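You operate a simulated robot arm through the tools that you are given. There is no shell and no other tool. Be economical: measure what you need, move in short steps, check, and stop when the job is done.

You are at the controls of a simulated two-armed robot. One attempt, no reset.

TASK
Fill the steel flask with the tea from the measuring jug.
Fine: hold the flask while its cap turns; empty the jug and put it back; screw the cap tight; spill nothing. Set down upright: measuring jug.

It is judged by the outcome, as a careful person would: the job done as asked, and still so three seconds after it is handed in. It fails if anything else is knocked over, pushed out of place, dropped, spilled or broken. Lids that push on must go on centred and level and be pressed home; caps that screw on are set level and turned clockwise until they are tight.

THE ROBOT
Two 7-joint arms with two-finger parallel grippers on one trunk, on a base that drives. Base frame: it is fixed to the floor where the robot stands at the start and does not move with it; the origin is under the middle of the robot, x ahead of it, y to its left, z up. Readings come in mm, degrees, newtons and seconds.
The left shoulder is at the start at [70, 130, 1237], the right one opposite. With the tool pointing down near the work surface each hand reaches from about 100 to 460 mm from the robot's upright axis, wherever it stands, measured 20 degrees to its own side. Places, roughly: flask [500, -1750, 1000]; pink flask [-3000, 1000, 1250]. Payload 1.57 kg a hand.
The TCP of each hand is the grasp point between the finger pads, 30 mm short of the fingertips. In the tool frame z runs along the fingers and y along their closing line. The gripper opens to 80 mm. The fingers are 17 mm wide and 12 mm thick; the gripper's body (40 by 82 mm) begins 80 mm behind the TCP.
Orientation is that of the tool frame in the base frame, as a unit quaternion [x, y, z, w]. With the fingers straight down and closing along the base's y, the tool's x points along the base's -x, its y along +y and its z along -z.

THE INTERFACE
- The arms move only by the tool jog_arm. It takes "left_motion", "right_motion" or both (then of equal length, played together; a hand with none holds still); each is a list of rows, each a list of 7 numbers: the shift along the tool's x, y, z in mm, then the turn, a rotation vector about the tool's x, y, z in rad, then the opening, from 0 (shut) to 1 (fully open). In form: [[tx, ty, tz, wx, wy, wz, fingers], ...]. A call has 1 to 8 rows; each row is the pose to reach, as a shift and turn from the pose commanded when the call began, along the tool's axes at that moment. Rows are played at 5 a second. More than 50 mm and 8.6 degrees between two rows, or a gripper value outside its range, and nothing of the call is played. A pose out of reach is approached as far as the arm can. The call stops where the force on the tool passes 40 N (or 10 N more than at its start, if that is more) or the arm is blocked; 0.2 s more then pass. The fingers move at their own pace (about 108 mm/s each) and stop on an object; they squeeze with about 21 N. The grip force told is the motor's: it shows also when the fingers shut on nothing. Time passes only in rows, and 0.2 s behind the last, so rows that repeat a pose let the fingers close. It gives the time, the measured TCP pose, the force on the tool (base axes), the opening and the grip force at its end, in the units of the frame above (readings bear some noise), with the torque about the TCP (base axes, N m) and any sound that the robot's microphone picked up, and new pictures: "views" is both (left out), scene, wrist or none (wrist: the cameras of the hands that moved).
- Cameras (640 x 400 px; columns grow to the right, rows downward): "scene" is now at [116.6, -28.7, 1437.6]; the picture's right is [-0.41, -0.91, 0.00], its down [-0.75, 0.33, -0.57] and it looks along [0.52, -0.23, -0.82] (base axes); focal length 251 px, centre (320, 200). "left" rides on the left gripper at [72, 7, -122] in its tool frame; the picture's right is [-0.09, 1.00, 0.00], its down [-0.84, -0.08, -0.54] and it looks along [-0.54, -0.05, 0.84] (tool axes); focal length 238 px, centre (320, 200). "right" rides on the right gripper at [72, -7, -122] in its tool frame; the picture's right is [0.09, 1.00, 0.00], its down [-0.84, 0.08, -0.54] and it looks along [-0.54, 0.05, 0.84] (tool axes); focal length 238 px, centre (320, 200). There is no depth. A picture from a camera that has moved, and an enlarged one, comes with that camera's place and axes in the base frame and with its lens.
- move_column(by): slides the trunk up (or, below 0, down) by that many mm; the arms and the scene camera ride with it, the base frame stays. It gives what a move gives, with no picture.
- drive_base(legs): drives the robot by 1 to 6 legs, each [ahead, left, turn to the left] in mm, mm and degrees, along the robot's own axes; the way and the turn of a leg run together, so that a leg with both is an arc; at most 1500 mm and 180 degrees a leg. The arms and the cameras ride along, it lands a little off, and it stops where it bumps. It gives what a move gives, and a new picture of the scene camera.
- aim_head(pan, tilt): turns the head with the scene camera to pan (to the left, within 86 degrees either way) and tilt (down, from -29 to 69), counted from straight ahead of the robot. It gives what a move gives, and a new picture of the scene camera.
- zoom(camera, box): a new picture of the part [left, top, right, bottom] of that camera's present view, enlarged. It takes no simulated time.
- job_done(): hands the job in; it is judged then, once.

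Go step by step. Nothing tells you exact positions but the pictures and the camera data: compare them with the known pose of the tool, close in by small moves and look again before you grip or let go. The budget is 120 turns and 260 pictures, counting those below and the enlarged ones. Unless the task says otherwise, let go and move clear before handing in, and close with one line.

The tools are called after "Request:" as name(argument=value, ...) on one line, values as JSON. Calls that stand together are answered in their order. jog_arm: Moves the arms, as the interface text tells. Its arguments: {"type":"object","properties":{"left_motion":{"type":"array"},"right_motion":{"type":"array"},"views":{"type":"string","enum":["both","scene","wrist","none"]}},"required":[]} The other tools are called the same way: move_column (by) slides the trunk up or down; drive_base (legs) drives the base; aim_head (pan, tilt) turns the head that bears the scene camera; zoom (camera, box) takes an enlarged picture of a part of a camera's view; job_done () hands the job in.

At the start:

```text
time_s: 0.0
left_ee_pos: [325.2, -39.4, 1000.5]
left_tool_rot: [0.0, 1.0, 0.0, 0.0]
left_wrist_force: [0.4, 0.5, -0.5]
left_torque: [0.0, 0.02, -0.01]
left_width: 80.1
left_gripper_force: 0.0
right_ee_pos: [255.8, -250.5, 999.0]
right_tool_rot: [0.001, 1.0, 0.0, 0.0]
right_wrist_force: [-0.5, -0.7, 0.3]
right_torque: [-0.03, 0.02, -0.02]
right_width: 80.2
right_gripper_force: 0.0
trunk travel left (down, up): [-875.0, 65.0]
robot x, y, heading: [0.4, 1.4, 0.0]
head pan, tilt: [-24.0, 55.4]
```

scene: 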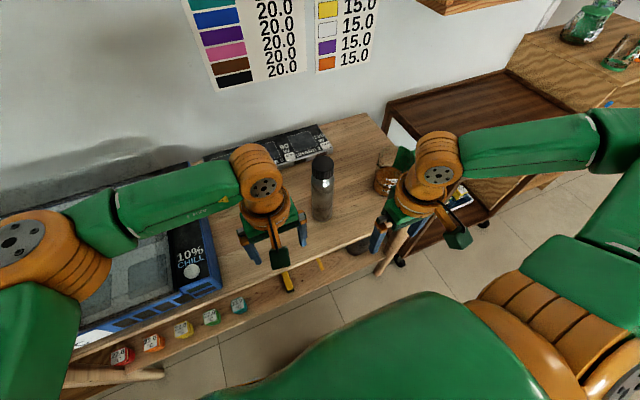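
right: 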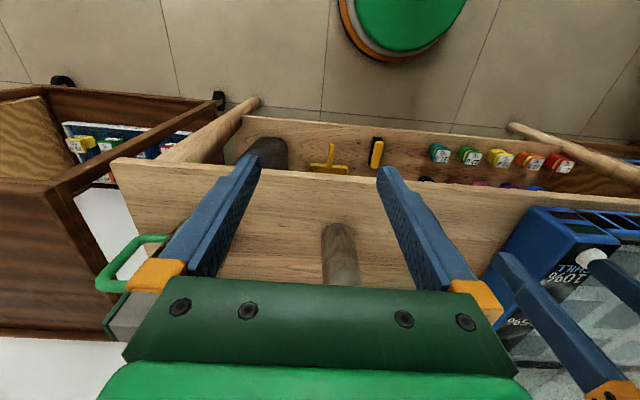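
left: 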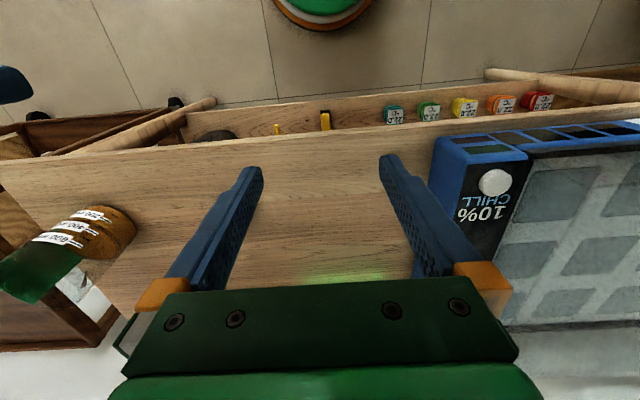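

I see a dark bottle on the bench ahead and a jug-like thing with a green handle to its right. I'll look closer and around before moving.

Request:
zoom(camera="scene", box=[220, 100, 480, 270])

Request:
zoom(camera="left", box=[0, 120, 320, 320])

Request:
aim_head(pan=-75, tilt=25)

```text
2.35 times, centred on (350, 185) of scene
camera zoom: at [116.6, -28.7, 1437.6], right [-0.41, -0.91, 0.0], down [-0.75, 0.33, -0.57], along [0.52, -0.23, -0.82], focal length 590 px, centre (249, 235)
```

zoom: 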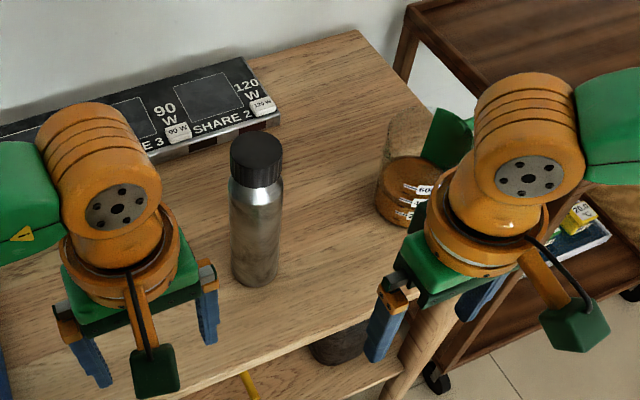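

```text
2.00 times, centred on (160, 220) of left
camera zoom: at [255.1, -32.3, 1121.8], right [0.09, 1.0, 0.0], down [0.84, -0.08, 0.54], along [0.54, -0.05, -0.84], focal length 477 px, centre (640, 160)
```

zoom: 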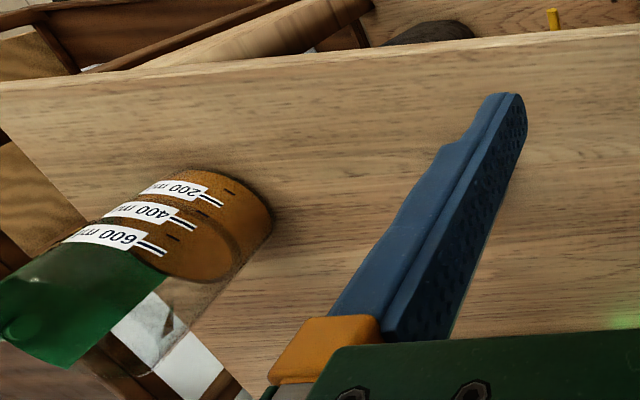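

```text
time_s: 1.2
left_ee_pos: [325.8, -39.2, 1000.5]
left_tool_rot: [0.0, 1.0, 0.0, 0.0]
left_wrist_force: [0.1, -0.1, 0.9]
left_torque: [-0.02, 0.06, -0.01]
left_width: 80.3
left_gripper_force: 0.1
right_ee_pos: [256.5, -252.6, 999.9]
right_tool_rot: [0.001, 1.0, 0.0, 0.0]
right_wrist_force: [0.1, -0.4, 0.1]
right_torque: [0.03, -0.01, -0.01]
right_width: 80.1
right_gripper_force: 0.1
trunk travel left (down, up): [-875.0, 65.0]
robot x, y, heading: [5.0, -0.0, 0.2]
head pan, tilt: [-75.0, 25.0]
camera scene: at [75.1, -88.6, 1482.1], right [-0.97, -0.26, 0.0], down [-0.11, 0.41, -0.91], along [0.24, -0.88, -0.42], focal length 251 px, centre (320, 200)
```

scene: 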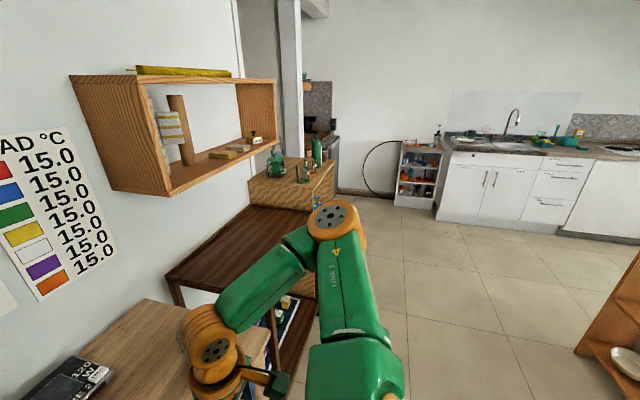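

There's a wooden cabinet farther right with green bottles on it; I'll check what stands there.

Request:
zoom(camera="scene", box=[240, 110, 360, 215])

Request:
aim_head(pan=-35, tilt=45)

```text
3.81 times, centred on (300, 162) of scene
camera zoom: at [75.1, -88.6, 1482.1], right [-0.97, -0.26, 0.0], down [-0.11, 0.41, -0.91], along [0.24, -0.88, -0.42], focal length 955 px, centre (396, 343)
```

zoom: 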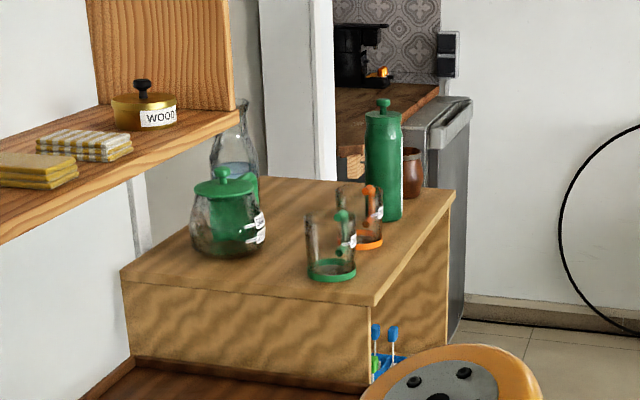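

```text
time_s: 2.3
left_ee_pos: [325.2, -37.9, 999.3]
left_tool_rot: [-0.001, 1.0, -0.001, 0.0]
left_wrist_force: [-0.1, -0.5, -1.3]
left_torque: [0.02, 0.02, -0.02]
left_width: 80.1
left_gripper_force: 0.0
right_ee_pos: [255.4, -250.8, 1000.0]
right_tool_rot: [0.001, 1.0, 0.0, 0.0]
right_wrist_force: [0.5, -0.1, 0.6]
right_torque: [-0.03, 0.03, -0.03]
right_width: 80.1
right_gripper_force: 0.0
trunk travel left (down, up): [-875.0, 65.0]
robot x, y, heading: [-0.6, -1.9, 0.1]
head pan, tilt: [-35.0, 45.0]
camera scene: at [117.6, -46.4, 1451.6], right [-0.57, -0.82, 0.0], down [-0.58, 0.41, -0.71], along [0.58, -0.41, -0.71], focal length 251 px, centre (320, 200)
```

scene: 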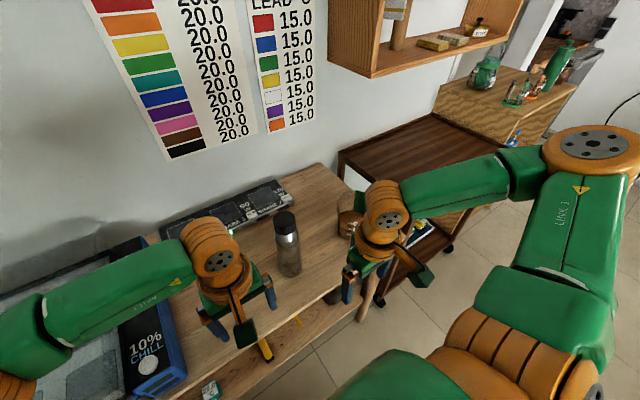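

The steel flask with the black screw cap stands on the bench at about [485,-200], base z≈768, top ≈1000; the jug with tea is near [490,-430]. I'll pull both hands back for a clear view.

Request:
jog_arm(right_motion=[[40, -20, -40, 0, 0, 0, 1], [80, -40, -80, 0, 0, 0, 1], [100, -60, -120, 0, 0, 0, 1]], left_motion=[[40, 20, -30, 0, 0, 0, 1], [80, 40, -60, 0, 0, 0, 1], [100, 60, -60, 0, 0, 0, 1]], views="both")

```text
refused: row 1 steps farther than a row can; nothing moved
```

Too large steps; I'll split it up.

Request:
jog_arm(right_motion=[[25, -15, -30, 0, 0, 0, 1], [50, -30, -60, 0, 0, 0, 1], [75, -45, -90, 0, 0, 0, 1], [100, -60, -120, 0, 0, 0, 1]], left_motion=[[25, 15, -15, 0, 0, 0, 1], [50, 30, -30, 0, 0, 0, 1], [75, 45, -45, 0, 0, 0, 1], [100, 60, -60, 0, 0, 0, 1]], views="both")

```text
time_s: 3.3
left_ee_pos: [224.3, 22.8, 1061.3]
left_tool_rot: [0.0, 1.0, 0.0, 0.002]
left_wrist_force: [-0.4, -0.4, -0.1]
left_torque: [0.01, -0.05, 0.01]
left_width: 79.9
left_gripper_force: 0.0
right_ee_pos: [151.0, -308.8, 1121.0]
right_tool_rot: [0.001, 1.0, 0.001, 0.002]
right_wrist_force: [-0.6, -0.7, 0.2]
right_torque: [-0.02, -0.07, 0.01]
right_width: 79.8
right_gripper_force: 0.0
right hand out of reach, approached as far as the arm can: row 2, 3
trunk travel left (down, up): [-875.0, 65.0]
robot x, y, heading: [0.7, -1.3, -0.1]
head pan, tilt: [-35.0, 45.0]
camera scene: at [114.0, -45.7, 1451.9], right [-0.57, -0.82, 0.0], down [-0.58, 0.41, -0.71], along [0.58, -0.41, -0.71], focal length 251 px, centre (320, 200)
camera right: at [80.0, -314.5, 1241.4], right [-0.09, 1.0, 0.0], down [0.84, 0.07, 0.54], along [0.54, 0.05, -0.84], focal length 238 px, centre (320, 200)
camera left: at [152.6, 29.7, 1182.0], right [0.09, 1.0, 0.0], down [0.83, -0.08, 0.54], along [0.54, -0.05, -0.84], focal length 238 px, centre (320, 200)
```

scene: 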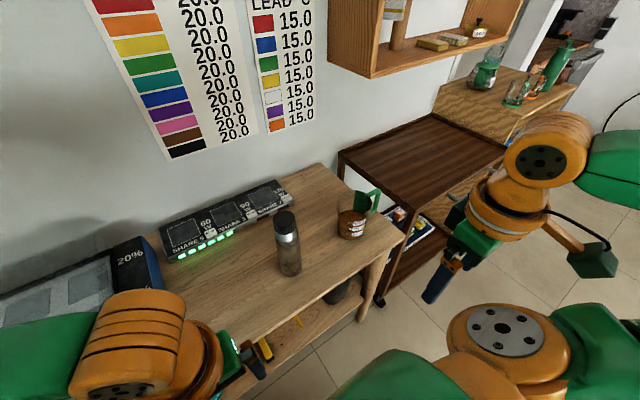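
right: 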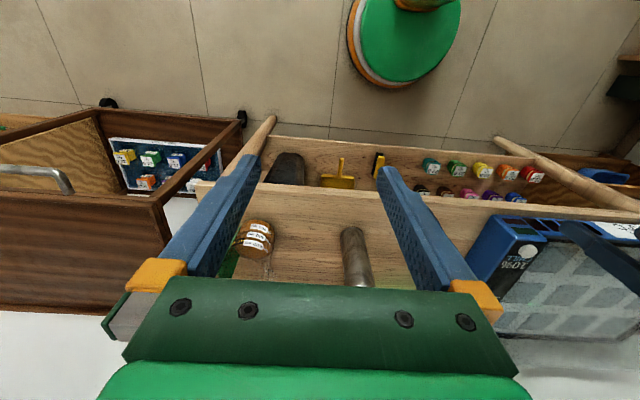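
left: 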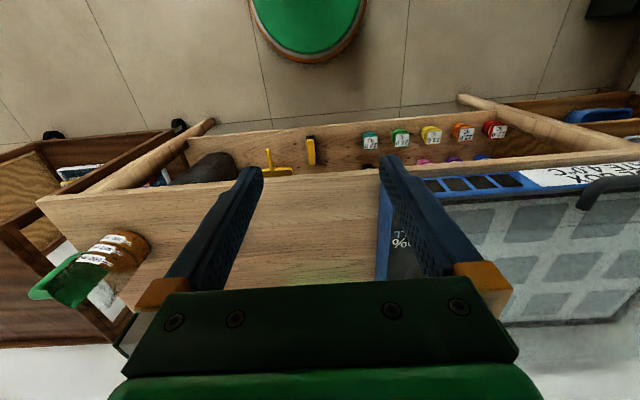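

Request:
zoom(camera="scene", box=[260, 170, 400, 290])

Request:
zoom(camera="right", box=[200, 180, 400, 300])

Request:
zoom(camera="left", box=[0, 200, 200, 325])

```text
3.33 times, centred on (330, 230) of scene
camera zoom: at [114.0, -45.7, 1451.9], right [-0.57, -0.82, 0.0], down [-0.58, 0.41, -0.71], along [0.58, -0.41, -0.71], focal length 835 px, centre (287, 100)
```

zoom: 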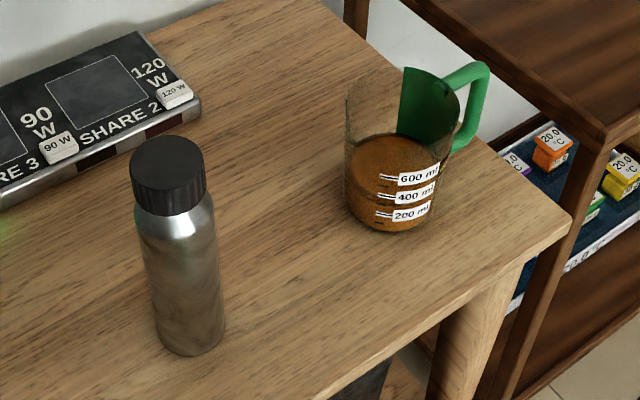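

```text
3.20 times, centred on (300, 240) of right
camera zoom: at [80.0, -314.5, 1241.4], right [-0.09, 1.0, 0.0], down [0.84, 0.07, 0.54], along [0.54, 0.05, -0.84], focal length 763 px, centre (384, 72)
```

zoom: 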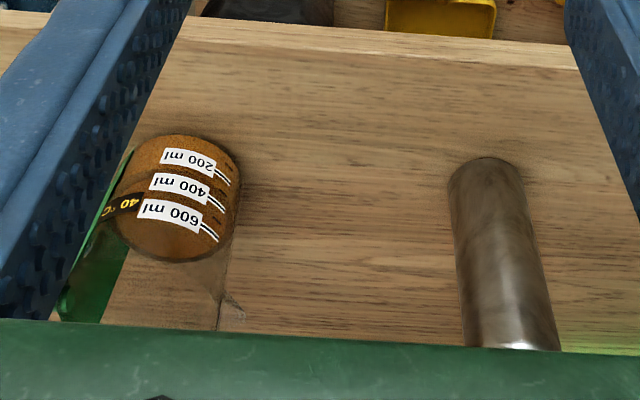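

```text
3.20 times, centred on (100, 262) of left
camera zoom: at [152.6, 29.7, 1182.0], right [0.09, 1.0, 0.0], down [0.83, -0.08, 0.54], along [0.54, -0.05, -0.84], focal length 763 px, centre (1024, 0)
```

zoom: 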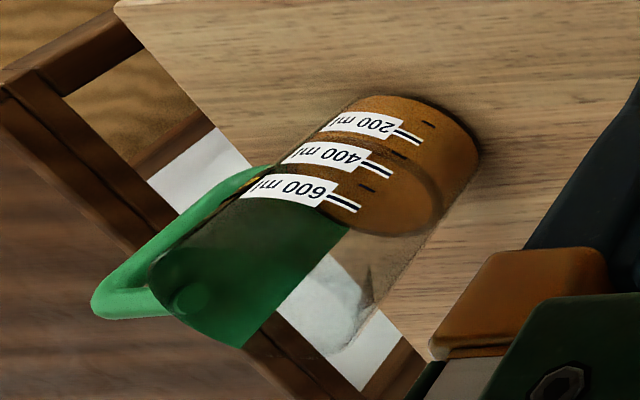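

The flask (≈60 mm dia) is at about [485,-200] and the jug (≈95 mm dia, handle pointing to -y) near [500,-440]. I'll drive so the flask is almost straight ahead, a little closer to the bench.

Request:
drive_base(legs=[[0, -230, 0], [60, 0, 0]])

Request:
aim_head(pan=0, tilt=45)

```text
time_s: 5.6
left_ee_pos: [278.7, -209.9, 1061.2]
left_tool_rot: [0.003, 1.0, -0.001, 0.004]
left_wrist_force: [-1.4, 0.4, 0.2]
left_torque: [0.02, -0.09, 0.04]
left_width: 79.9
left_gripper_force: 0.1
right_ee_pos: [205.2, -542.3, 1122.1]
right_tool_rot: [0.002, 1.0, -0.001, 0.005]
right_wrist_force: [-1.7, -0.3, -0.7]
right_torque: [-0.04, -0.04, 0.02]
right_width: 80.1
right_gripper_force: 0.0
trunk travel left (down, up): [-875.0, 65.0]
robot x, y, heading: [60.7, -233.7, -0.2]
head pan, tilt: [-35.0, 45.0]
camera scene: at [166.3, -277.9, 1452.5], right [-0.58, -0.82, 0.0], down [-0.57, 0.41, -0.71], along [0.58, -0.41, -0.7], focal length 251 px, centre (320, 200)
```

scene: 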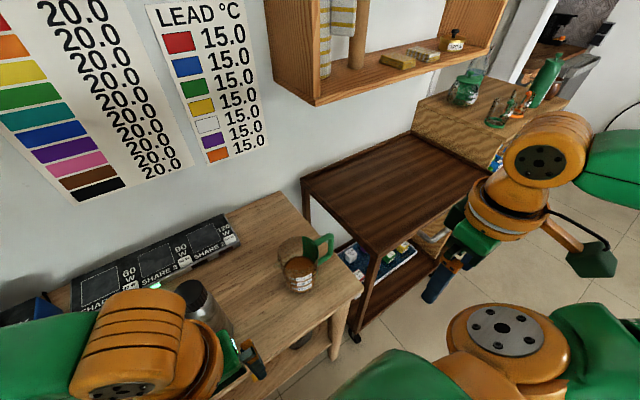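

```text
time_s: 6.6
left_ee_pos: [285.7, -211.4, 1059.4]
left_tool_rot: [0.001, 1.0, 0.0, -0.001]
left_wrist_force: [0.5, 0.3, -0.2]
left_torque: [0.0, 0.0, 0.01]
left_width: 80.2
left_gripper_force: 0.1
right_ee_pos: [212.9, -544.1, 1120.9]
right_tool_rot: [0.002, 1.0, 0.0, 0.001]
right_wrist_force: [-0.5, 0.7, 1.2]
right_torque: [0.0, -0.01, 0.0]
right_width: 79.9
right_gripper_force: 0.2
trunk travel left (down, up): [-875.0, 65.0]
robot x, y, heading: [55.7, -234.8, 0.1]
head pan, tilt: [0.0, 45.0]
camera scene: at [192.1, -233.0, 1451.5], right [0.0, -1.0, 0.0], down [-0.71, 0.0, -0.71], along [0.71, 0.0, -0.71], focal length 251 px, centre (320, 200)
```

scene: 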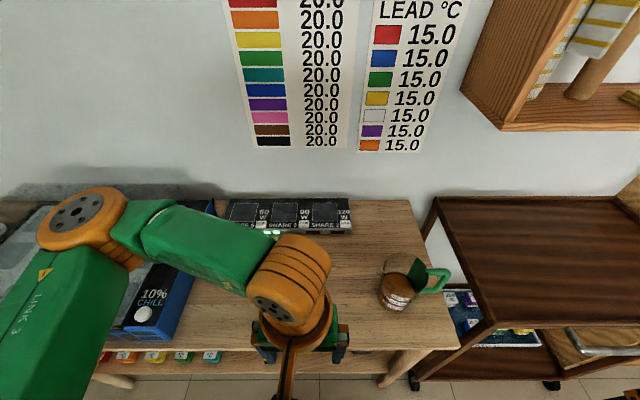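

Jug axis looks to be near (503,-440) with its handle pointing to -y. Now I swing the left hand aside while turning it toward a horizontal grasp, which also uncovers the flask.

Request:
jog_arm(left_motion=[[-12, 20, 0, 0.0456, -0.125, 0.0456, 1], [-25, 40, 0, 0.0912, -0.25, 0.0912, 1], [-37, 60, 0, 0.1368, -0.375, 0.1368, 1], [-50, 80, 0, 0.1824, -0.5, 0.1824, 1], [-62, 100, 0, 0.228, -0.6255, 0.228, 1], [-75, 121, 0, 0.2735, -0.7505, 0.2735, 1]], views="scene")

```text
time_s: 8.0
left_ee_pos: [416.8, -62.3, 1047.2]
left_tool_rot: [0.135, 0.911, -0.134, 0.365]
left_wrist_force: [-0.5, 0.0, 0.9]
left_torque: [-0.02, -0.01, 0.01]
left_width: 80.1
left_gripper_force: 0.1
left hand out of reach, approached as far as the arm can: row 2, 3, 4, 5, 6
right_ee_pos: [210.5, -541.4, 1120.1]
right_tool_rot: [0.003, 1.0, -0.002, 0.002]
right_wrist_force: [-0.9, 0.4, -0.4]
right_torque: [-0.02, -0.03, -0.01]
right_width: 80.2
right_gripper_force: 0.0
trunk travel left (down, up): [-875.0, 65.0]
robot x, y, heading: [55.6, -234.8, -0.1]
head pan, tilt: [0.0, 45.0]
camera scene: at [188.3, -229.9, 1451.9], right [0.0, -1.0, 0.0], down [-0.71, 0.0, -0.71], along [0.71, 0.0, -0.71], focal length 251 px, centre (320, 200)
```

scene: 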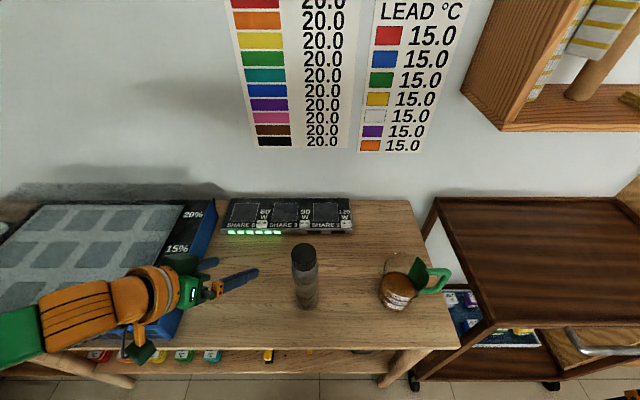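

Clear view of flask and jug now. Zooming to measure both.

Request:
zoom(camera="scene", box=[250, 220, 350, 320])

Request:
zoom(camera="scene", box=[360, 230, 480, 320])

```text
4.00 times, centred on (300, 270) of scene
camera zoom: at [188.3, -229.9, 1451.9], right [0.0, -1.0, 0.0], down [-0.71, 0.0, -0.71], along [0.71, 0.0, -0.71], focal length 1002 px, centre (400, -80)
```

zoom: 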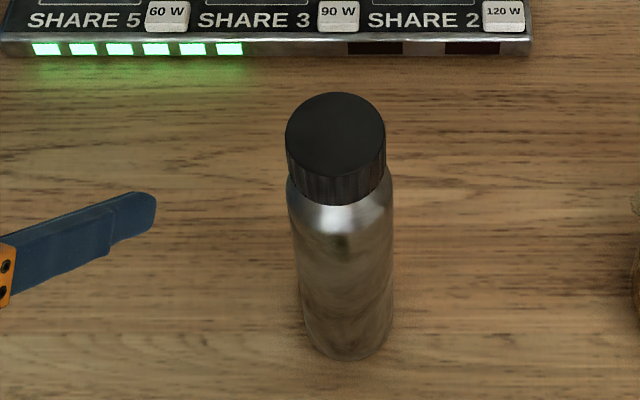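

```text
4.44 times, centred on (420, 275) of scene
camera zoom: at [188.3, -229.9, 1451.9], right [0.0, -1.0, 0.0], down [-0.71, 0.0, -0.71], along [0.71, 0.0, -0.71], focal length 1114 px, centre (-124, -133)
```

zoom: 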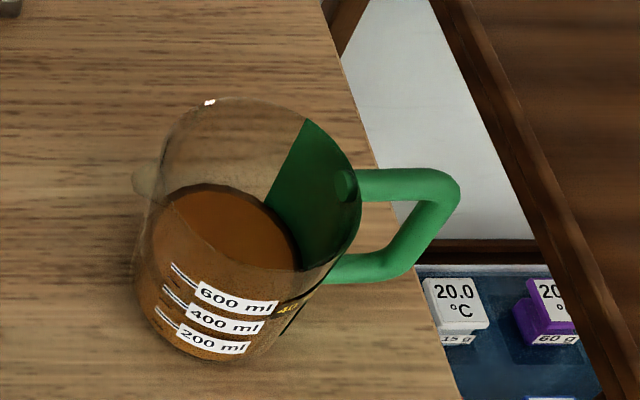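

Flask: axis ≈ (485,-195), cap top ≈ z 988, ø54 cap, ø60 body; jug axis ≈ (500,-437), handle bar ≈ (500,-540), z 800–890. Next, the left hand comes down to a level pre-grasp beside the flask.

Request:
jog_arm(left_motion=[[19, -7, 20, 0.0456, -0.125, 0.0456, 1], [37, -13, 40, 0.0912, -0.25, 0.0912, 1], [56, -20, 60, 0.1368, -0.375, 0.1368, 1], [75, -27, 80, 0.1824, -0.5, 0.1824, 1], [93, -33, 100, 0.228, -0.6255, 0.228, 1], [112, -40, 120, 0.2735, -0.7505, 0.2735, 1]], views="both")

```text
time_s: 9.4
left_ee_pos: [402.8, -129.3, 889.4]
left_tool_rot: [0.243, 0.664, -0.243, 0.664]
left_wrist_force: [0.8, -0.2, -0.7]
left_torque: [-0.05, 0.01, -0.03]
left_width: 79.9
left_gripper_force: 0.1
left hand out of reach, approached as far as the arm can: row 1, 2
right_ee_pos: [215.4, -543.9, 1120.4]
right_tool_rot: [0.002, 1.0, 0.001, 0.001]
right_wrist_force: [-0.4, 0.3, 0.5]
right_torque: [0.0, 0.01, -0.02]
right_width: 79.8
right_gripper_force: 0.0
trunk travel left (down, up): [-875.0, 65.0]
robot x, y, heading: [58.3, -234.5, -0.1]
head pan, tilt: [0.0, 45.0]
camera scene: at [192.3, -232.9, 1451.5], right [0.0, -1.0, 0.0], down [-0.71, 0.0, -0.71], along [0.71, 0.0, -0.71], focal length 251 px, centre (320, 200)
camera left: at [315.8, -45.4, 817.5], right [0.64, 0.76, 0.09], down [-0.47, 0.29, 0.84], along [0.61, -0.58, 0.54], focal length 238 px, centre (320, 200)
```

scene: 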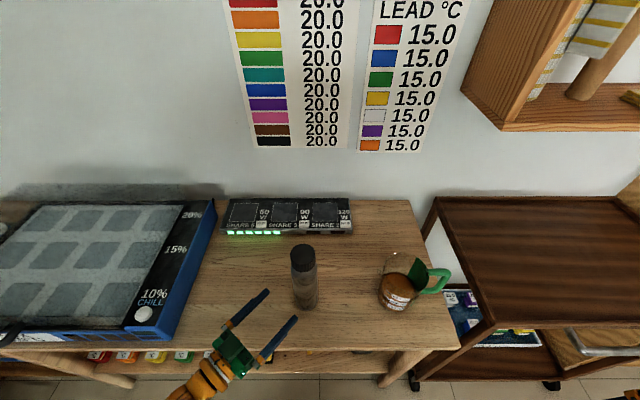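
left: 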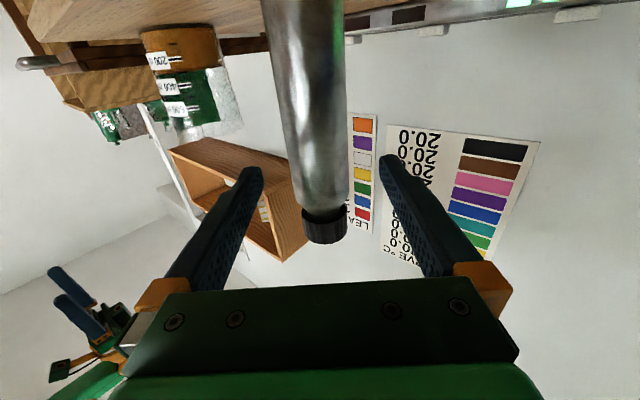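

The left hand is level and the flask is centred between the fingers. Advance ~103 mm around the body.

Request:
jog_arm(left_motion=[[0, 1, 26, 0, 0, 0, 1], [0, 1, 52, 0, 0, 0, 1], [0, 2, 78, 0, 0, 0, 1], [0, 2, 103, 0, 0, 0, 1]], views="both")

```text
time_s: 10.4
left_ee_pos: [484.2, -193.0, 890.6]
left_tool_rot: [0.243, 0.664, -0.243, 0.664]
left_wrist_force: [-0.2, -0.7, -0.7]
left_torque: [-0.01, -0.03, 0.0]
left_width: 79.7
left_gripper_force: 0.0
right_ee_pos: [212.9, -543.2, 1120.0]
right_tool_rot: [0.002, 1.0, 0.0, 0.0]
right_wrist_force: [-0.2, -0.3, -0.3]
right_torque: [0.0, 0.01, 0.0]
right_width: 80.0
right_gripper_force: 0.0
trunk travel left (down, up): [-875.0, 65.0]
robot x, y, heading: [57.0, -229.2, -0.3]
head pan, tilt: [0.0, 45.0]
camera scene: at [192.1, -233.5, 1451.5], right [0.0, -1.0, 0.0], down [-0.71, 0.0, -0.71], along [0.71, 0.0, -0.71], focal length 251 px, centre (320, 200)
camera left: at [395.4, -109.3, 819.1], right [0.64, 0.76, 0.09], down [-0.46, 0.29, 0.84], along [0.61, -0.58, 0.54], focal length 238 px, centre (320, 200)
```

scene: 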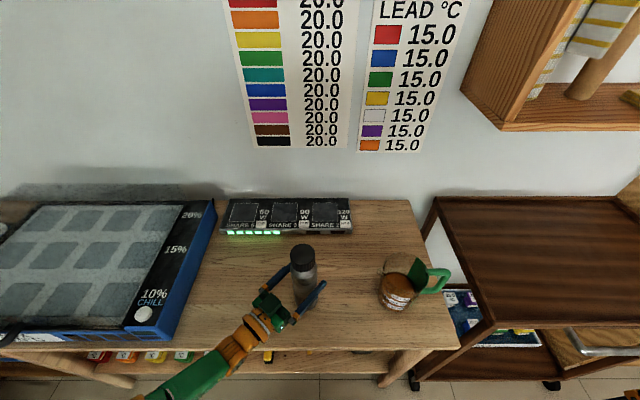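
left: 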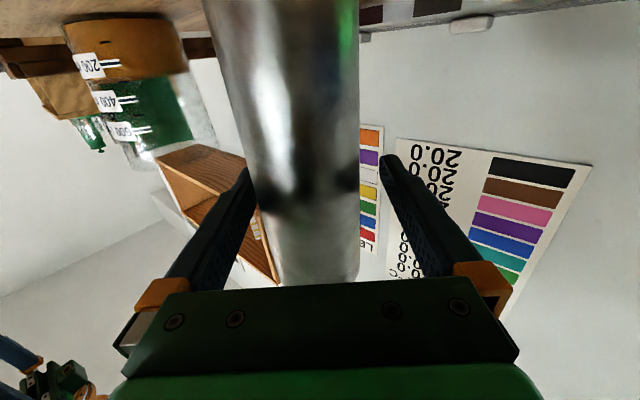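

The flask sits ~4 mm toward one finger; I'll centre and close the left gripper.

Request:
jog_arm(left_motion=[[0, -4, 2, 0, 0, 0, 1], [0, -4, 2, 0, 0, 0, 0.7], [0, -4, 2, 0, 0, 0, 0], [0, -4, 2, 0, 0, 0, 0]], views="both")

```text
time_s: 11.4
left_ee_pos: [481.1, -197.9, 890.9]
left_tool_rot: [0.244, 0.664, -0.244, 0.664]
left_wrist_force: [-1.0, 0.1, -0.4]
left_torque: [-0.01, 0.03, 0.02]
left_width: 58.7
left_gripper_force: 21.2
right_ee_pos: [212.8, -542.5, 1120.0]
right_tool_rot: [0.003, 1.0, 0.0, 0.0]
right_wrist_force: [0.0, -1.0, 0.3]
right_torque: [0.02, 0.03, 0.0]
right_width: 80.1
right_gripper_force: 0.0
trunk travel left (down, up): [-875.0, 65.0]
robot x, y, heading: [61.4, -232.9, -0.1]
head pan, tilt: [0.0, 45.0]
camera scene: at [190.7, -233.0, 1451.6], right [0.0, -1.0, 0.0], down [-0.71, 0.0, -0.71], along [0.71, 0.0, -0.71], focal length 251 px, centre (320, 200)
camera left: at [392.9, -113.5, 819.0], right [0.64, 0.76, 0.09], down [-0.46, 0.29, 0.84], along [0.61, -0.58, 0.54], focal length 238 px, centre (320, 200)
```

scene: 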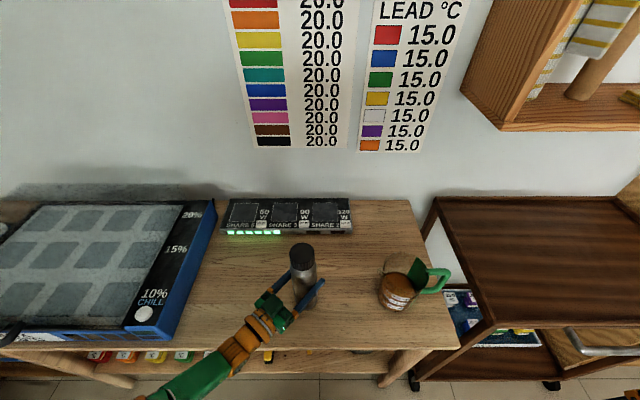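
left: 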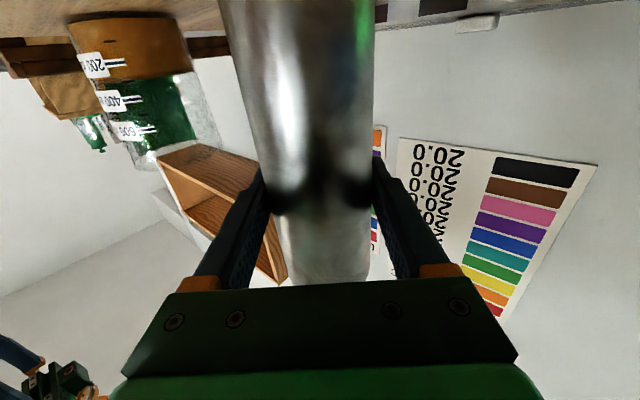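

Flask held (58.7 mm). Zoom to fix the cap centre, and bring the right hand over toward it at a safe height.

Request:
zoom(camera="scene", box=[260, 225, 350, 315])

Request:
jog_arm(right_motion=[[-25, 33, 0, 0, 0, 0, 1], [-50, 66, 0, 0, 0, 0, 1], [-75, 99, 0, 0, 0, 0, 1], [-100, 132, 0, 0, 0, 0, 1], [-125, 165, 0, 0, 0, 0, 1], [-150, 198, 0, 0, 0, 0, 1], [-175, 231, 0, 0, 0, 0, 1], [-200, 264, 0, 0, 0, 0, 1]], views="both")

```text
4.44 times, centred on (305, 270) of scene
camera zoom: at [190.7, -233.0, 1451.6], right [0.0, -1.0, 0.0], down [-0.71, 0.0, -0.71], along [0.71, 0.0, -0.71], focal length 1114 px, centre (387, -111)
```

zoom: 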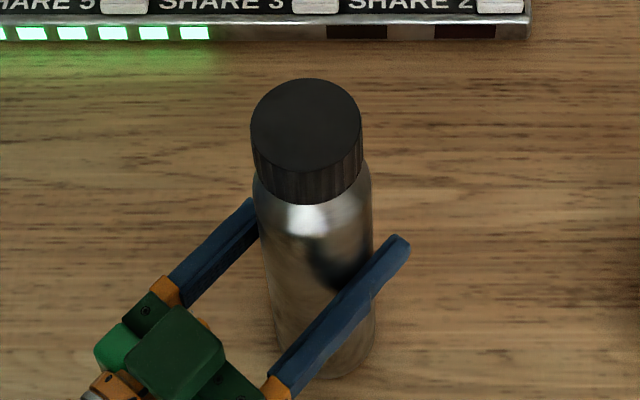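

```text
time_s: 13.2
left_ee_pos: [481.4, -196.4, 891.2]
left_tool_rot: [0.243, 0.664, -0.242, 0.665]
left_wrist_force: [1.1, -0.4, 1.2]
left_torque: [0.06, -0.26, -0.02]
left_width: 58.7
left_gripper_force: 21.4
right_ee_pos: [385.4, -329.5, 1118.3]
right_tool_rot: [0.003, 1.0, 0.001, 0.001]
right_wrist_force: [0.1, 0.6, 0.1]
right_torque: [0.02, 0.04, 0.01]
right_width: 79.8
right_gripper_force: 0.0
right hand out of reach, approached as far as the arm can: row 7, 8
trunk travel left (down, up): [-875.0, 65.0]
robot x, y, heading: [61.0, -235.6, -0.2]
head pan, tilt: [0.0, 45.0]
camera scene: at [191.3, -232.8, 1451.6], right [0.0, -1.0, 0.0], down [-0.71, 0.0, -0.71], along [0.71, 0.0, -0.71], focal length 251 px, centre (320, 200)
camera right: at [314.1, -334.8, 1238.6], right [-0.09, 1.0, 0.0], down [0.84, 0.07, 0.54], along [0.54, 0.05, -0.84], focal length 238 px, centre (320, 200)
```

scene: 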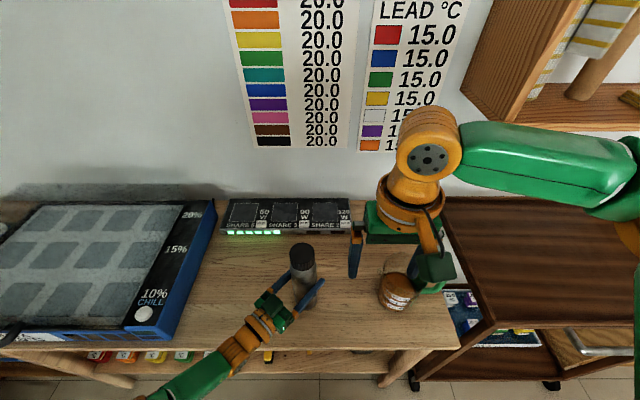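
right: 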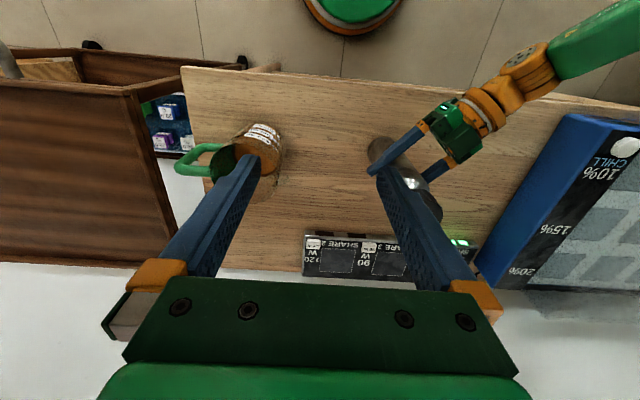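

The right hand ran short of reach at that height; I'll go lower (TCP ≈1040, fingertips still above the cap) and then across.

Request:
jog_arm(right_motion=[[0, 0, 38, 0, 0, 0, 1], [0, 0, 76, 0, 0, 0, 1], [-25, 33, 76, 0, 0, 0, 1], [-50, 67, 76, 0, 0, 0, 1], [-75, 100, 76, 0, 0, 0, 1], [-99, 134, 76, 0, 0, 0, 1]], views="both")

```text
time_s: 14.6
left_ee_pos: [480.8, -197.0, 890.3]
left_tool_rot: [0.243, 0.664, -0.243, 0.664]
left_wrist_force: [0.2, -0.3, -0.1]
left_torque: [0.03, -0.09, 0.01]
left_width: 58.7
left_gripper_force: 21.0
right_ee_pos: [401.7, -340.4, 1063.7]
right_tool_rot: [0.003, 1.0, 0.0, 0.001]
right_wrist_force: [0.5, 0.4, 0.8]
right_torque: [0.01, -0.01, 0.0]
right_width: 80.0
right_gripper_force: 0.1
right hand out of reach, approached as far as the arm can: row 2, 3, 4, 5, 6
trunk travel left (down, up): [-875.0, 65.0]
robot x, y, heading: [60.1, -230.8, 0.1]
head pan, tilt: [0.0, 45.0]
camera scene: at [191.0, -232.6, 1451.6], right [0.0, -1.0, 0.0], down [-0.71, 0.0, -0.71], along [0.71, 0.0, -0.71], focal length 251 px, centre (320, 200)
camera right: at [330.0, -345.1, 1185.2], right [-0.09, 1.0, 0.0], down [0.84, 0.07, 0.54], along [0.54, 0.05, -0.84], focal length 238 px, centre (320, 200)
```

scene: 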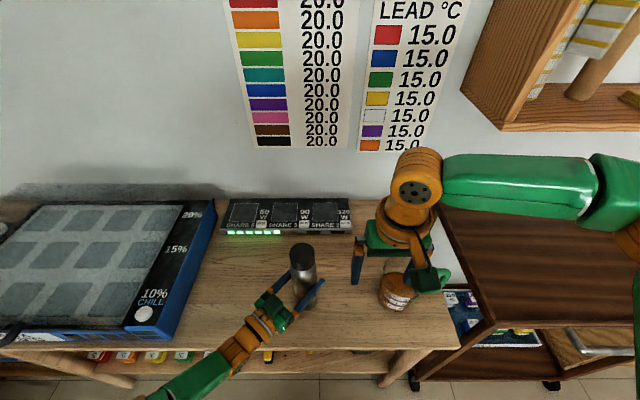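
right: 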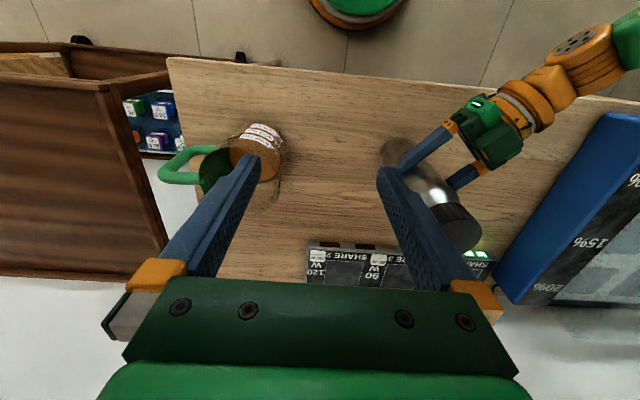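

Reach with tool down shrinks with height, so I need to stand closer and taller. I release the flask, back the left hand off to its side, then raise the trunk and drive 80 mm closer.

Request:
jog_arm(left_motion=[[0, 0, 0, 0, 0, 0, 1], [0, 0, 0, 0, 0, 0, 1], [0, 0, -35, 0, 0, 0, 1], [0, 0, -70, 0, 0, 0, 1], [0, 0, -105, 0, 0, 0, 1], [0, 27, -128, 0, 0, 0, 1], [0, 54, -150, 0, 0, 0, 1]], views="scene")

Request:
move_column(by=62)

Request:
drive_base(legs=[[75, 0, 0]])

```text
time_s: 16.2
left_ee_pos: [399.9, -57.4, 892.1]
left_tool_rot: [0.242, 0.664, -0.243, 0.664]
left_wrist_force: [0.9, -0.7, -0.5]
left_torque: [0.03, 0.0, 0.0]
left_width: 80.1
left_gripper_force: 0.0
right_ee_pos: [401.1, -339.3, 1063.8]
right_tool_rot: [0.003, 1.0, 0.0, 0.0]
right_wrist_force: [0.7, -0.6, 0.3]
right_torque: [0.01, -0.03, 0.01]
right_width: 80.1
right_gripper_force: 0.0
trunk travel left (down, up): [-875.0, 65.0]
robot x, y, heading: [61.4, -233.7, 0.0]
head pan, tilt: [0.0, 45.0]
camera scene: at [191.6, -231.3, 1451.6], right [0.0, -1.0, 0.0], down [-0.71, 0.0, -0.71], along [0.71, 0.0, -0.71], focal length 251 px, centre (320, 200)
```

scene: 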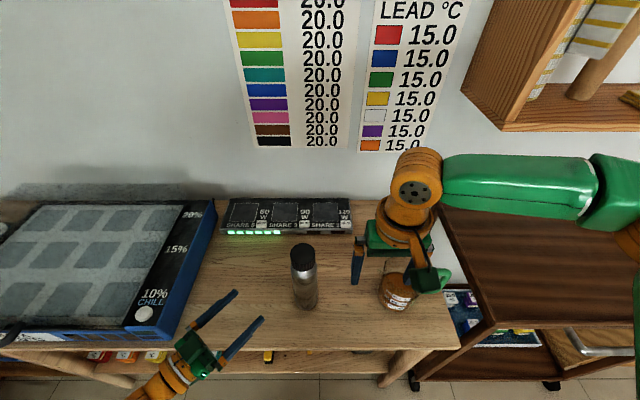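

```text
time_s: 17.2
left_ee_pos: [400.3, -56.2, 954.4]
left_tool_rot: [0.242, 0.664, -0.242, 0.664]
left_wrist_force: [0.5, -0.9, 0.1]
left_torque: [0.0, 0.0, -0.01]
left_width: 80.1
left_gripper_force: 0.0
right_ee_pos: [400.9, -339.4, 1125.7]
right_tool_rot: [0.002, 1.0, 0.0, 0.002]
right_wrist_force: [0.4, 0.6, 0.4]
right_torque: [0.02, 0.01, 0.02]
right_width: 80.1
right_gripper_force: 0.0
trunk travel left (down, up): [-937.0, 3.0]
robot x, y, heading: [57.1, -236.6, -0.1]
head pan, tilt: [0.0, 45.0]
```

```text
time_s: 18.2
left_ee_pos: [469.3, -57.9, 956.4]
left_tool_rot: [0.244, 0.662, -0.242, 0.666]
left_wrist_force: [-1.0, 0.2, -1.1]
left_torque: [0.01, -0.02, 0.05]
left_width: 80.3
left_gripper_force: 0.1
right_ee_pos: [469.5, -340.3, 1129.5]
right_tool_rot: [0.002, 1.0, 0.0, 0.004]
right_wrist_force: [0.2, 0.1, 0.0]
right_torque: [0.0, -0.04, -0.02]
right_width: 80.2
right_gripper_force: 0.1
trunk travel left (down, up): [-937.0, 3.0]
robot x, y, heading: [133.9, -230.0, -0.4]
head pan, tilt: [0.0, 45.0]
camera scene: at [256.1, -232.4, 1514.5], right [0.0, -1.0, 0.0], down [-0.7, 0.0, -0.71], along [0.71, 0.0, -0.7], focal length 251 px, centre (320, 200)
```

scene: 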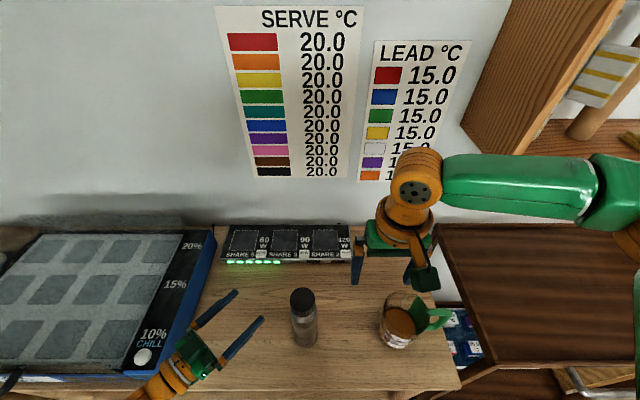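

No bump. Now bring the left hand to a pre-grasp, pointing more from the left (60°), at z≈890.

Request:
jog_arm(left_motion=[[22, -20, 0, 0.116, 0, 0, 1], [44, -40, 0, 0.232, 0, 0, 1], [65, -61, -1, 0.349, 0, 0, 1]], views="both")

```text
time_s: 19.0
left_ee_pos: [423.8, -113.1, 911.5]
left_tool_rot: [0.355, 0.611, -0.355, 0.612]
left_wrist_force: [-0.6, 0.0, 0.5]
left_torque: [0.01, 0.01, -0.01]
left_width: 79.9
left_gripper_force: 0.2
left hand out of reach, approached as far as the arm can: row 2, 3
right_ee_pos: [477.1, -340.3, 1127.1]
right_tool_rot: [0.002, 1.0, 0.0, 0.002]
right_wrist_force: [-0.4, -0.5, 0.1]
right_torque: [0.02, 0.01, 0.05]
right_width: 80.1
right_gripper_force: 0.0
trunk travel left (down, up): [-937.0, 3.0]
robot x, y, heading: [127.9, -233.9, -0.3]
head pan, tilt: [0.0, 45.0]
camera scene: at [266.0, -232.9, 1513.6], right [0.0, -1.0, 0.0], down [-0.71, 0.0, -0.71], along [0.71, 0.0, -0.71], focal length 251 px, centre (320, 200)
camera left: at [370.0, -4.3, 839.5], right [0.86, 0.49, 0.09], down [-0.34, 0.43, 0.84], along [0.37, -0.75, 0.54], focal length 238 px, centre (320, 200)
```

scene: 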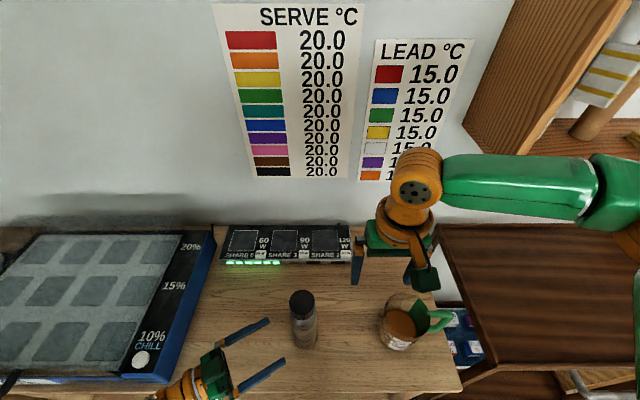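
left: 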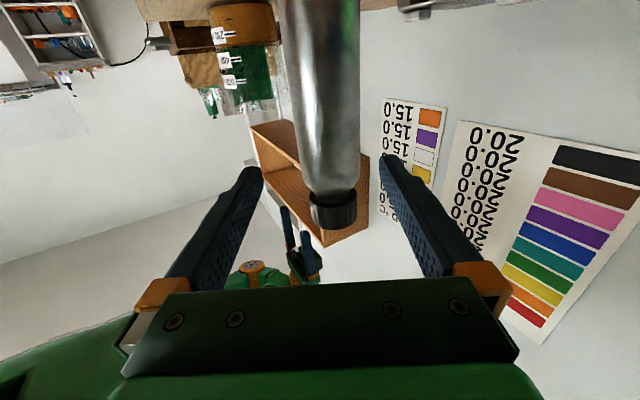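

Near but offset ~8 mm laterally; I correct and advance around the flask.

Request:
jog_arm(left_motion=[[3, 8, 10, 0, 0, 0, 1], [8, 8, 40, 0, 0, 0, 1], [12, 8, 70, 0, 0, 0, 1], [12, 8, 98, 0, 0, 0, 1]], views="both")

```text
time_s: 20.0
left_ee_pos: [470.9, -197.6, 910.4]
left_tool_rot: [0.354, 0.612, -0.355, 0.612]
left_wrist_force: [0.2, 0.0, 0.4]
left_torque: [0.04, -0.01, -0.02]
left_width: 80.1
left_gripper_force: 0.1
left hand out of reach, approached as far as the arm can: row 1, 2, 3, 4
right_ee_pos: [475.9, -342.0, 1126.9]
right_tool_rot: [0.002, 1.0, 0.001, 0.0]
right_wrist_force: [0.0, -0.9, -0.3]
right_torque: [0.01, -0.01, 0.01]
right_width: 79.9
right_gripper_force: 0.1
trunk travel left (down, up): [-937.0, 3.0]
robot x, y, heading: [133.1, -230.5, -0.2]
head pan, tilt: [0.0, 45.0]
camera scene: at [266.8, -233.3, 1513.6], right [0.0, -1.0, 0.0], down [-0.71, 0.0, -0.71], along [0.71, 0.0, -0.71], focal length 251 px, centre (320, 200)
camera left: at [417.2, -88.4, 839.6], right [0.86, 0.49, 0.09], down [-0.34, 0.43, 0.84], along [0.37, -0.75, 0.54], focal length 238 px, centre (320, 200)
```

scene: 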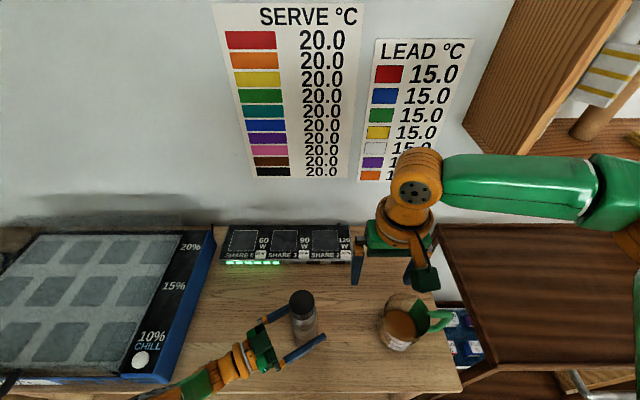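
left: 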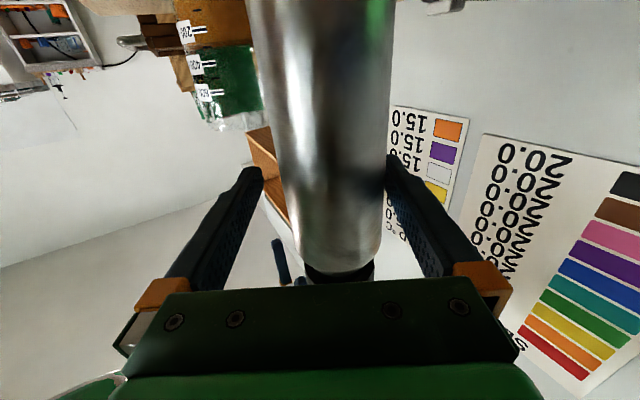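

The flask is ~5 mm off centre toward the far finger and the hand is at its close-in limit. I'll try a small yaw back, which frees the arm, with the lateral shift.

Request:
jog_arm(left_motion=[[-2, 3, 0, -0.06, 0, 0, 1], [-3, 6, 1, -0.12, 0, 0, 1]], views="wrist")

```text
time_s: 20.6
left_ee_pos: [477.1, -193.9, 914.1]
left_tool_rot: [0.317, 0.632, -0.318, 0.632]
left_wrist_force: [0.7, 0.0, 0.2]
left_torque: [-0.02, 0.03, 0.01]
left_width: 79.9
left_gripper_force: 0.1
right_ee_pos: [476.0, -340.0, 1126.3]
right_tool_rot: [0.002, 1.0, 0.0, 0.001]
right_wrist_force: [0.9, 0.2, 0.3]
right_torque: [-0.01, -0.01, -0.03]
right_width: 79.8
right_gripper_force: 0.1
trunk travel left (down, up): [-937.0, 3.0]
robot x, y, heading: [130.8, -232.3, -0.1]
head pan, tilt: [0.0, 45.0]
camera left: at [411.0, -92.8, 842.9], right [0.8, 0.6, 0.09], down [-0.39, 0.39, 0.84], along [0.46, -0.7, 0.54], focal length 238 px, centre (320, 200)
```

left: 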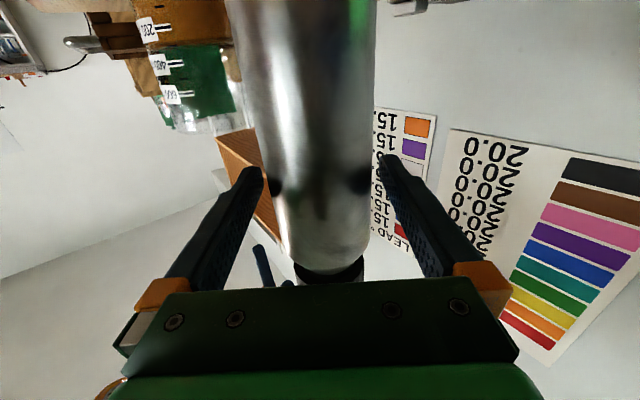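

Centred now; close the left gripper and start moving the right hand over: down first, then across above the cap.

Request:
jog_arm(left_motion=[[0, 0, 2, 0, 0, 0, 0.7], [0, 0, 2, 0, 0, 0, 0], [0, 0, 2, 0, 0, 0, 0], [0, 0, 2, 0, 0, 0, 0]], right_motion=[[0, 0, 25, 0, 0, 0, 1], [0, 0, 50, 0, 0, 0, 1], [0, 25, 72, 0, 0, 0, 1], [0, 50, 72, 0, 0, 0, 1]], views="both")

```text
time_s: 21.6
left_ee_pos: [478.7, -196.3, 915.7]
left_tool_rot: [0.317, 0.632, -0.317, 0.632]
left_wrist_force: [-1.3, -0.1, 0.3]
left_torque: [-0.01, 0.03, 0.0]
left_width: 59.2
left_gripper_force: 20.9
right_ee_pos: [459.8, -346.9, 1077.6]
right_tool_rot: [0.003, 1.0, 0.001, 0.0]
right_wrist_force: [0.4, 0.6, 0.2]
right_torque: [0.03, 0.05, 0.0]
right_width: 80.0
right_gripper_force: 0.0
right hand out of reach, approached as far as the arm can: row 1, 2, 3, 4
trunk travel left (down, up): [-937.0, 3.0]
robot x, y, heading: [132.4, -231.0, -0.2]
head pan, tilt: [0.0, 45.0]
camera scene: at [266.6, -232.3, 1513.5], right [0.0, -1.0, 0.0], down [-0.71, 0.0, -0.71], along [0.71, 0.0, -0.71], focal length 251 px, centre (320, 200)
camera right: at [387.3, -351.7, 1198.3], right [-0.09, 1.0, 0.0], down [0.84, 0.07, 0.54], along [0.54, 0.05, -0.84], focal length 238 px, centre (320, 200)
camera left: at [412.7, -94.3, 843.0], right [0.8, 0.59, 0.09], down [-0.39, 0.39, 0.84], along [0.46, -0.7, 0.54], focal length 238 px, centre (320, 200)
```

scene: 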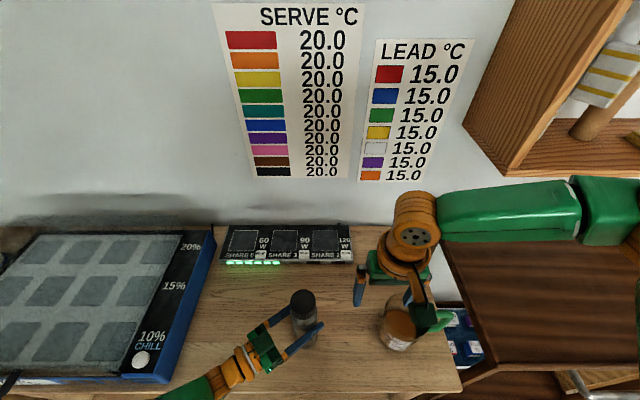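
right: 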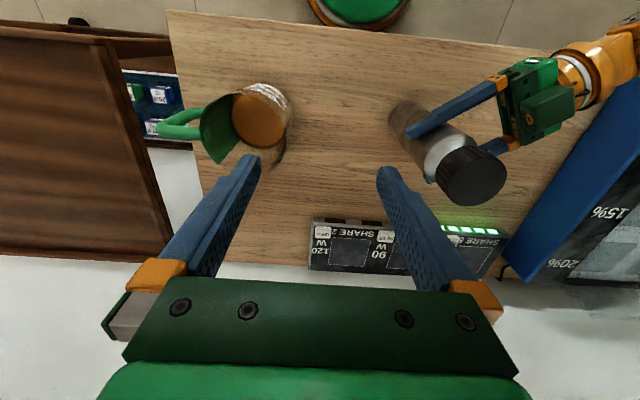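
left: 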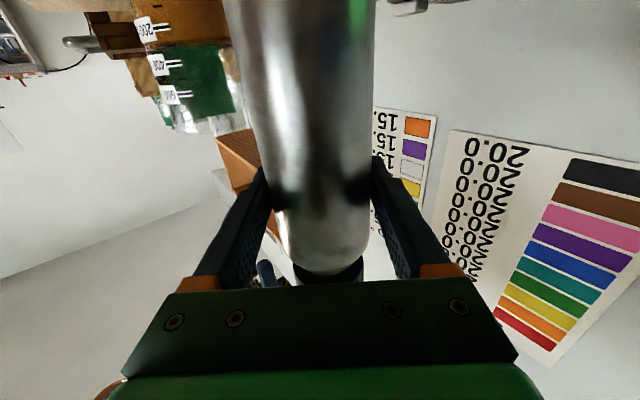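

The left hand holds the flask (59 mm). The right arm's reach seems limited by its elbow posture, so I return it to its start-relative pose to untangle, then try again.

Request:
jog_arm(right_motion=[[25, -40, 4, 0, 0, 0, 1], [50, -80, 8, 0, 0, 0, 1], [75, -120, 14, 0, 0, 0, 1], [75, -110, 30, 0, 0, 0, 1], [40, -70, 30, 0, 0, 0, 1], [20, -20, 30, 0, 0, 0, 1], [5, 20, 30, 0, 0, 0, 1], [-10, 60, 30, 0, 0, 0, 1]], views="scene")

```text
refused: row 5 steps farther than a row can; nothing moved
```

Request:
jog_arm(right_motion=[[25, -40, 4, 0, 0, 0, 1], [50, -80, 8, 0, 0, 0, 1], [75, -120, 14, 0, 0, 0, 1], [75, -110, 30, 0, 0, 0, 1], [55, -70, 30, 0, 0, 0, 1], [40, -25, 30, 0, 0, 0, 1], [20, 20, 30, 0, 0, 0, 1], [0, 60, 30, 0, 0, 0, 1]], views="scene")

```text
time_s: 23.4
left_ee_pos: [479.0, -196.1, 915.0]
left_tool_rot: [0.317, 0.632, -0.317, 0.632]
left_wrist_force: [-0.8, -0.1, 0.6]
left_torque: [-0.01, -0.02, 0.01]
left_width: 59.0
left_gripper_force: 20.7
right_ee_pos: [437.7, -343.9, 1065.7]
right_tool_rot: [0.002, 1.0, 0.001, 0.0]
right_wrist_force: [0.2, -0.9, -0.5]
right_torque: [0.01, 0.01, 0.01]
right_width: 80.0
right_gripper_force: 0.0
right hand out of reach, approached as far as the arm can: row 7, 8
trunk travel left (down, up): [-937.0, 3.0]
robot x, y, heading: [134.4, -232.1, -0.1]
head pan, tilt: [0.0, 45.0]
camera scene: at [266.6, -232.7, 1513.5], right [0.0, -1.0, 0.0], down [-0.71, 0.0, -0.71], along [0.71, 0.0, -0.71], focal length 251 px, centre (320, 200)
```

scene: 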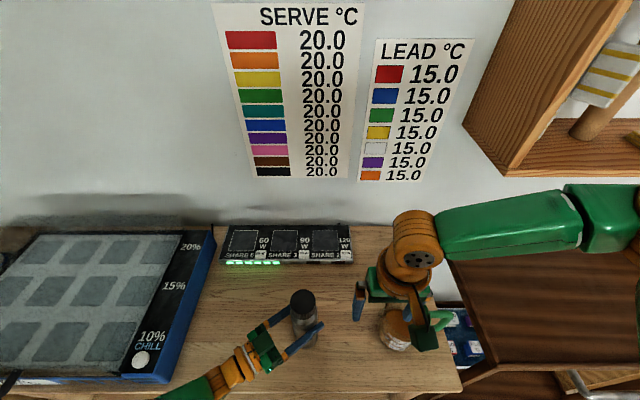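

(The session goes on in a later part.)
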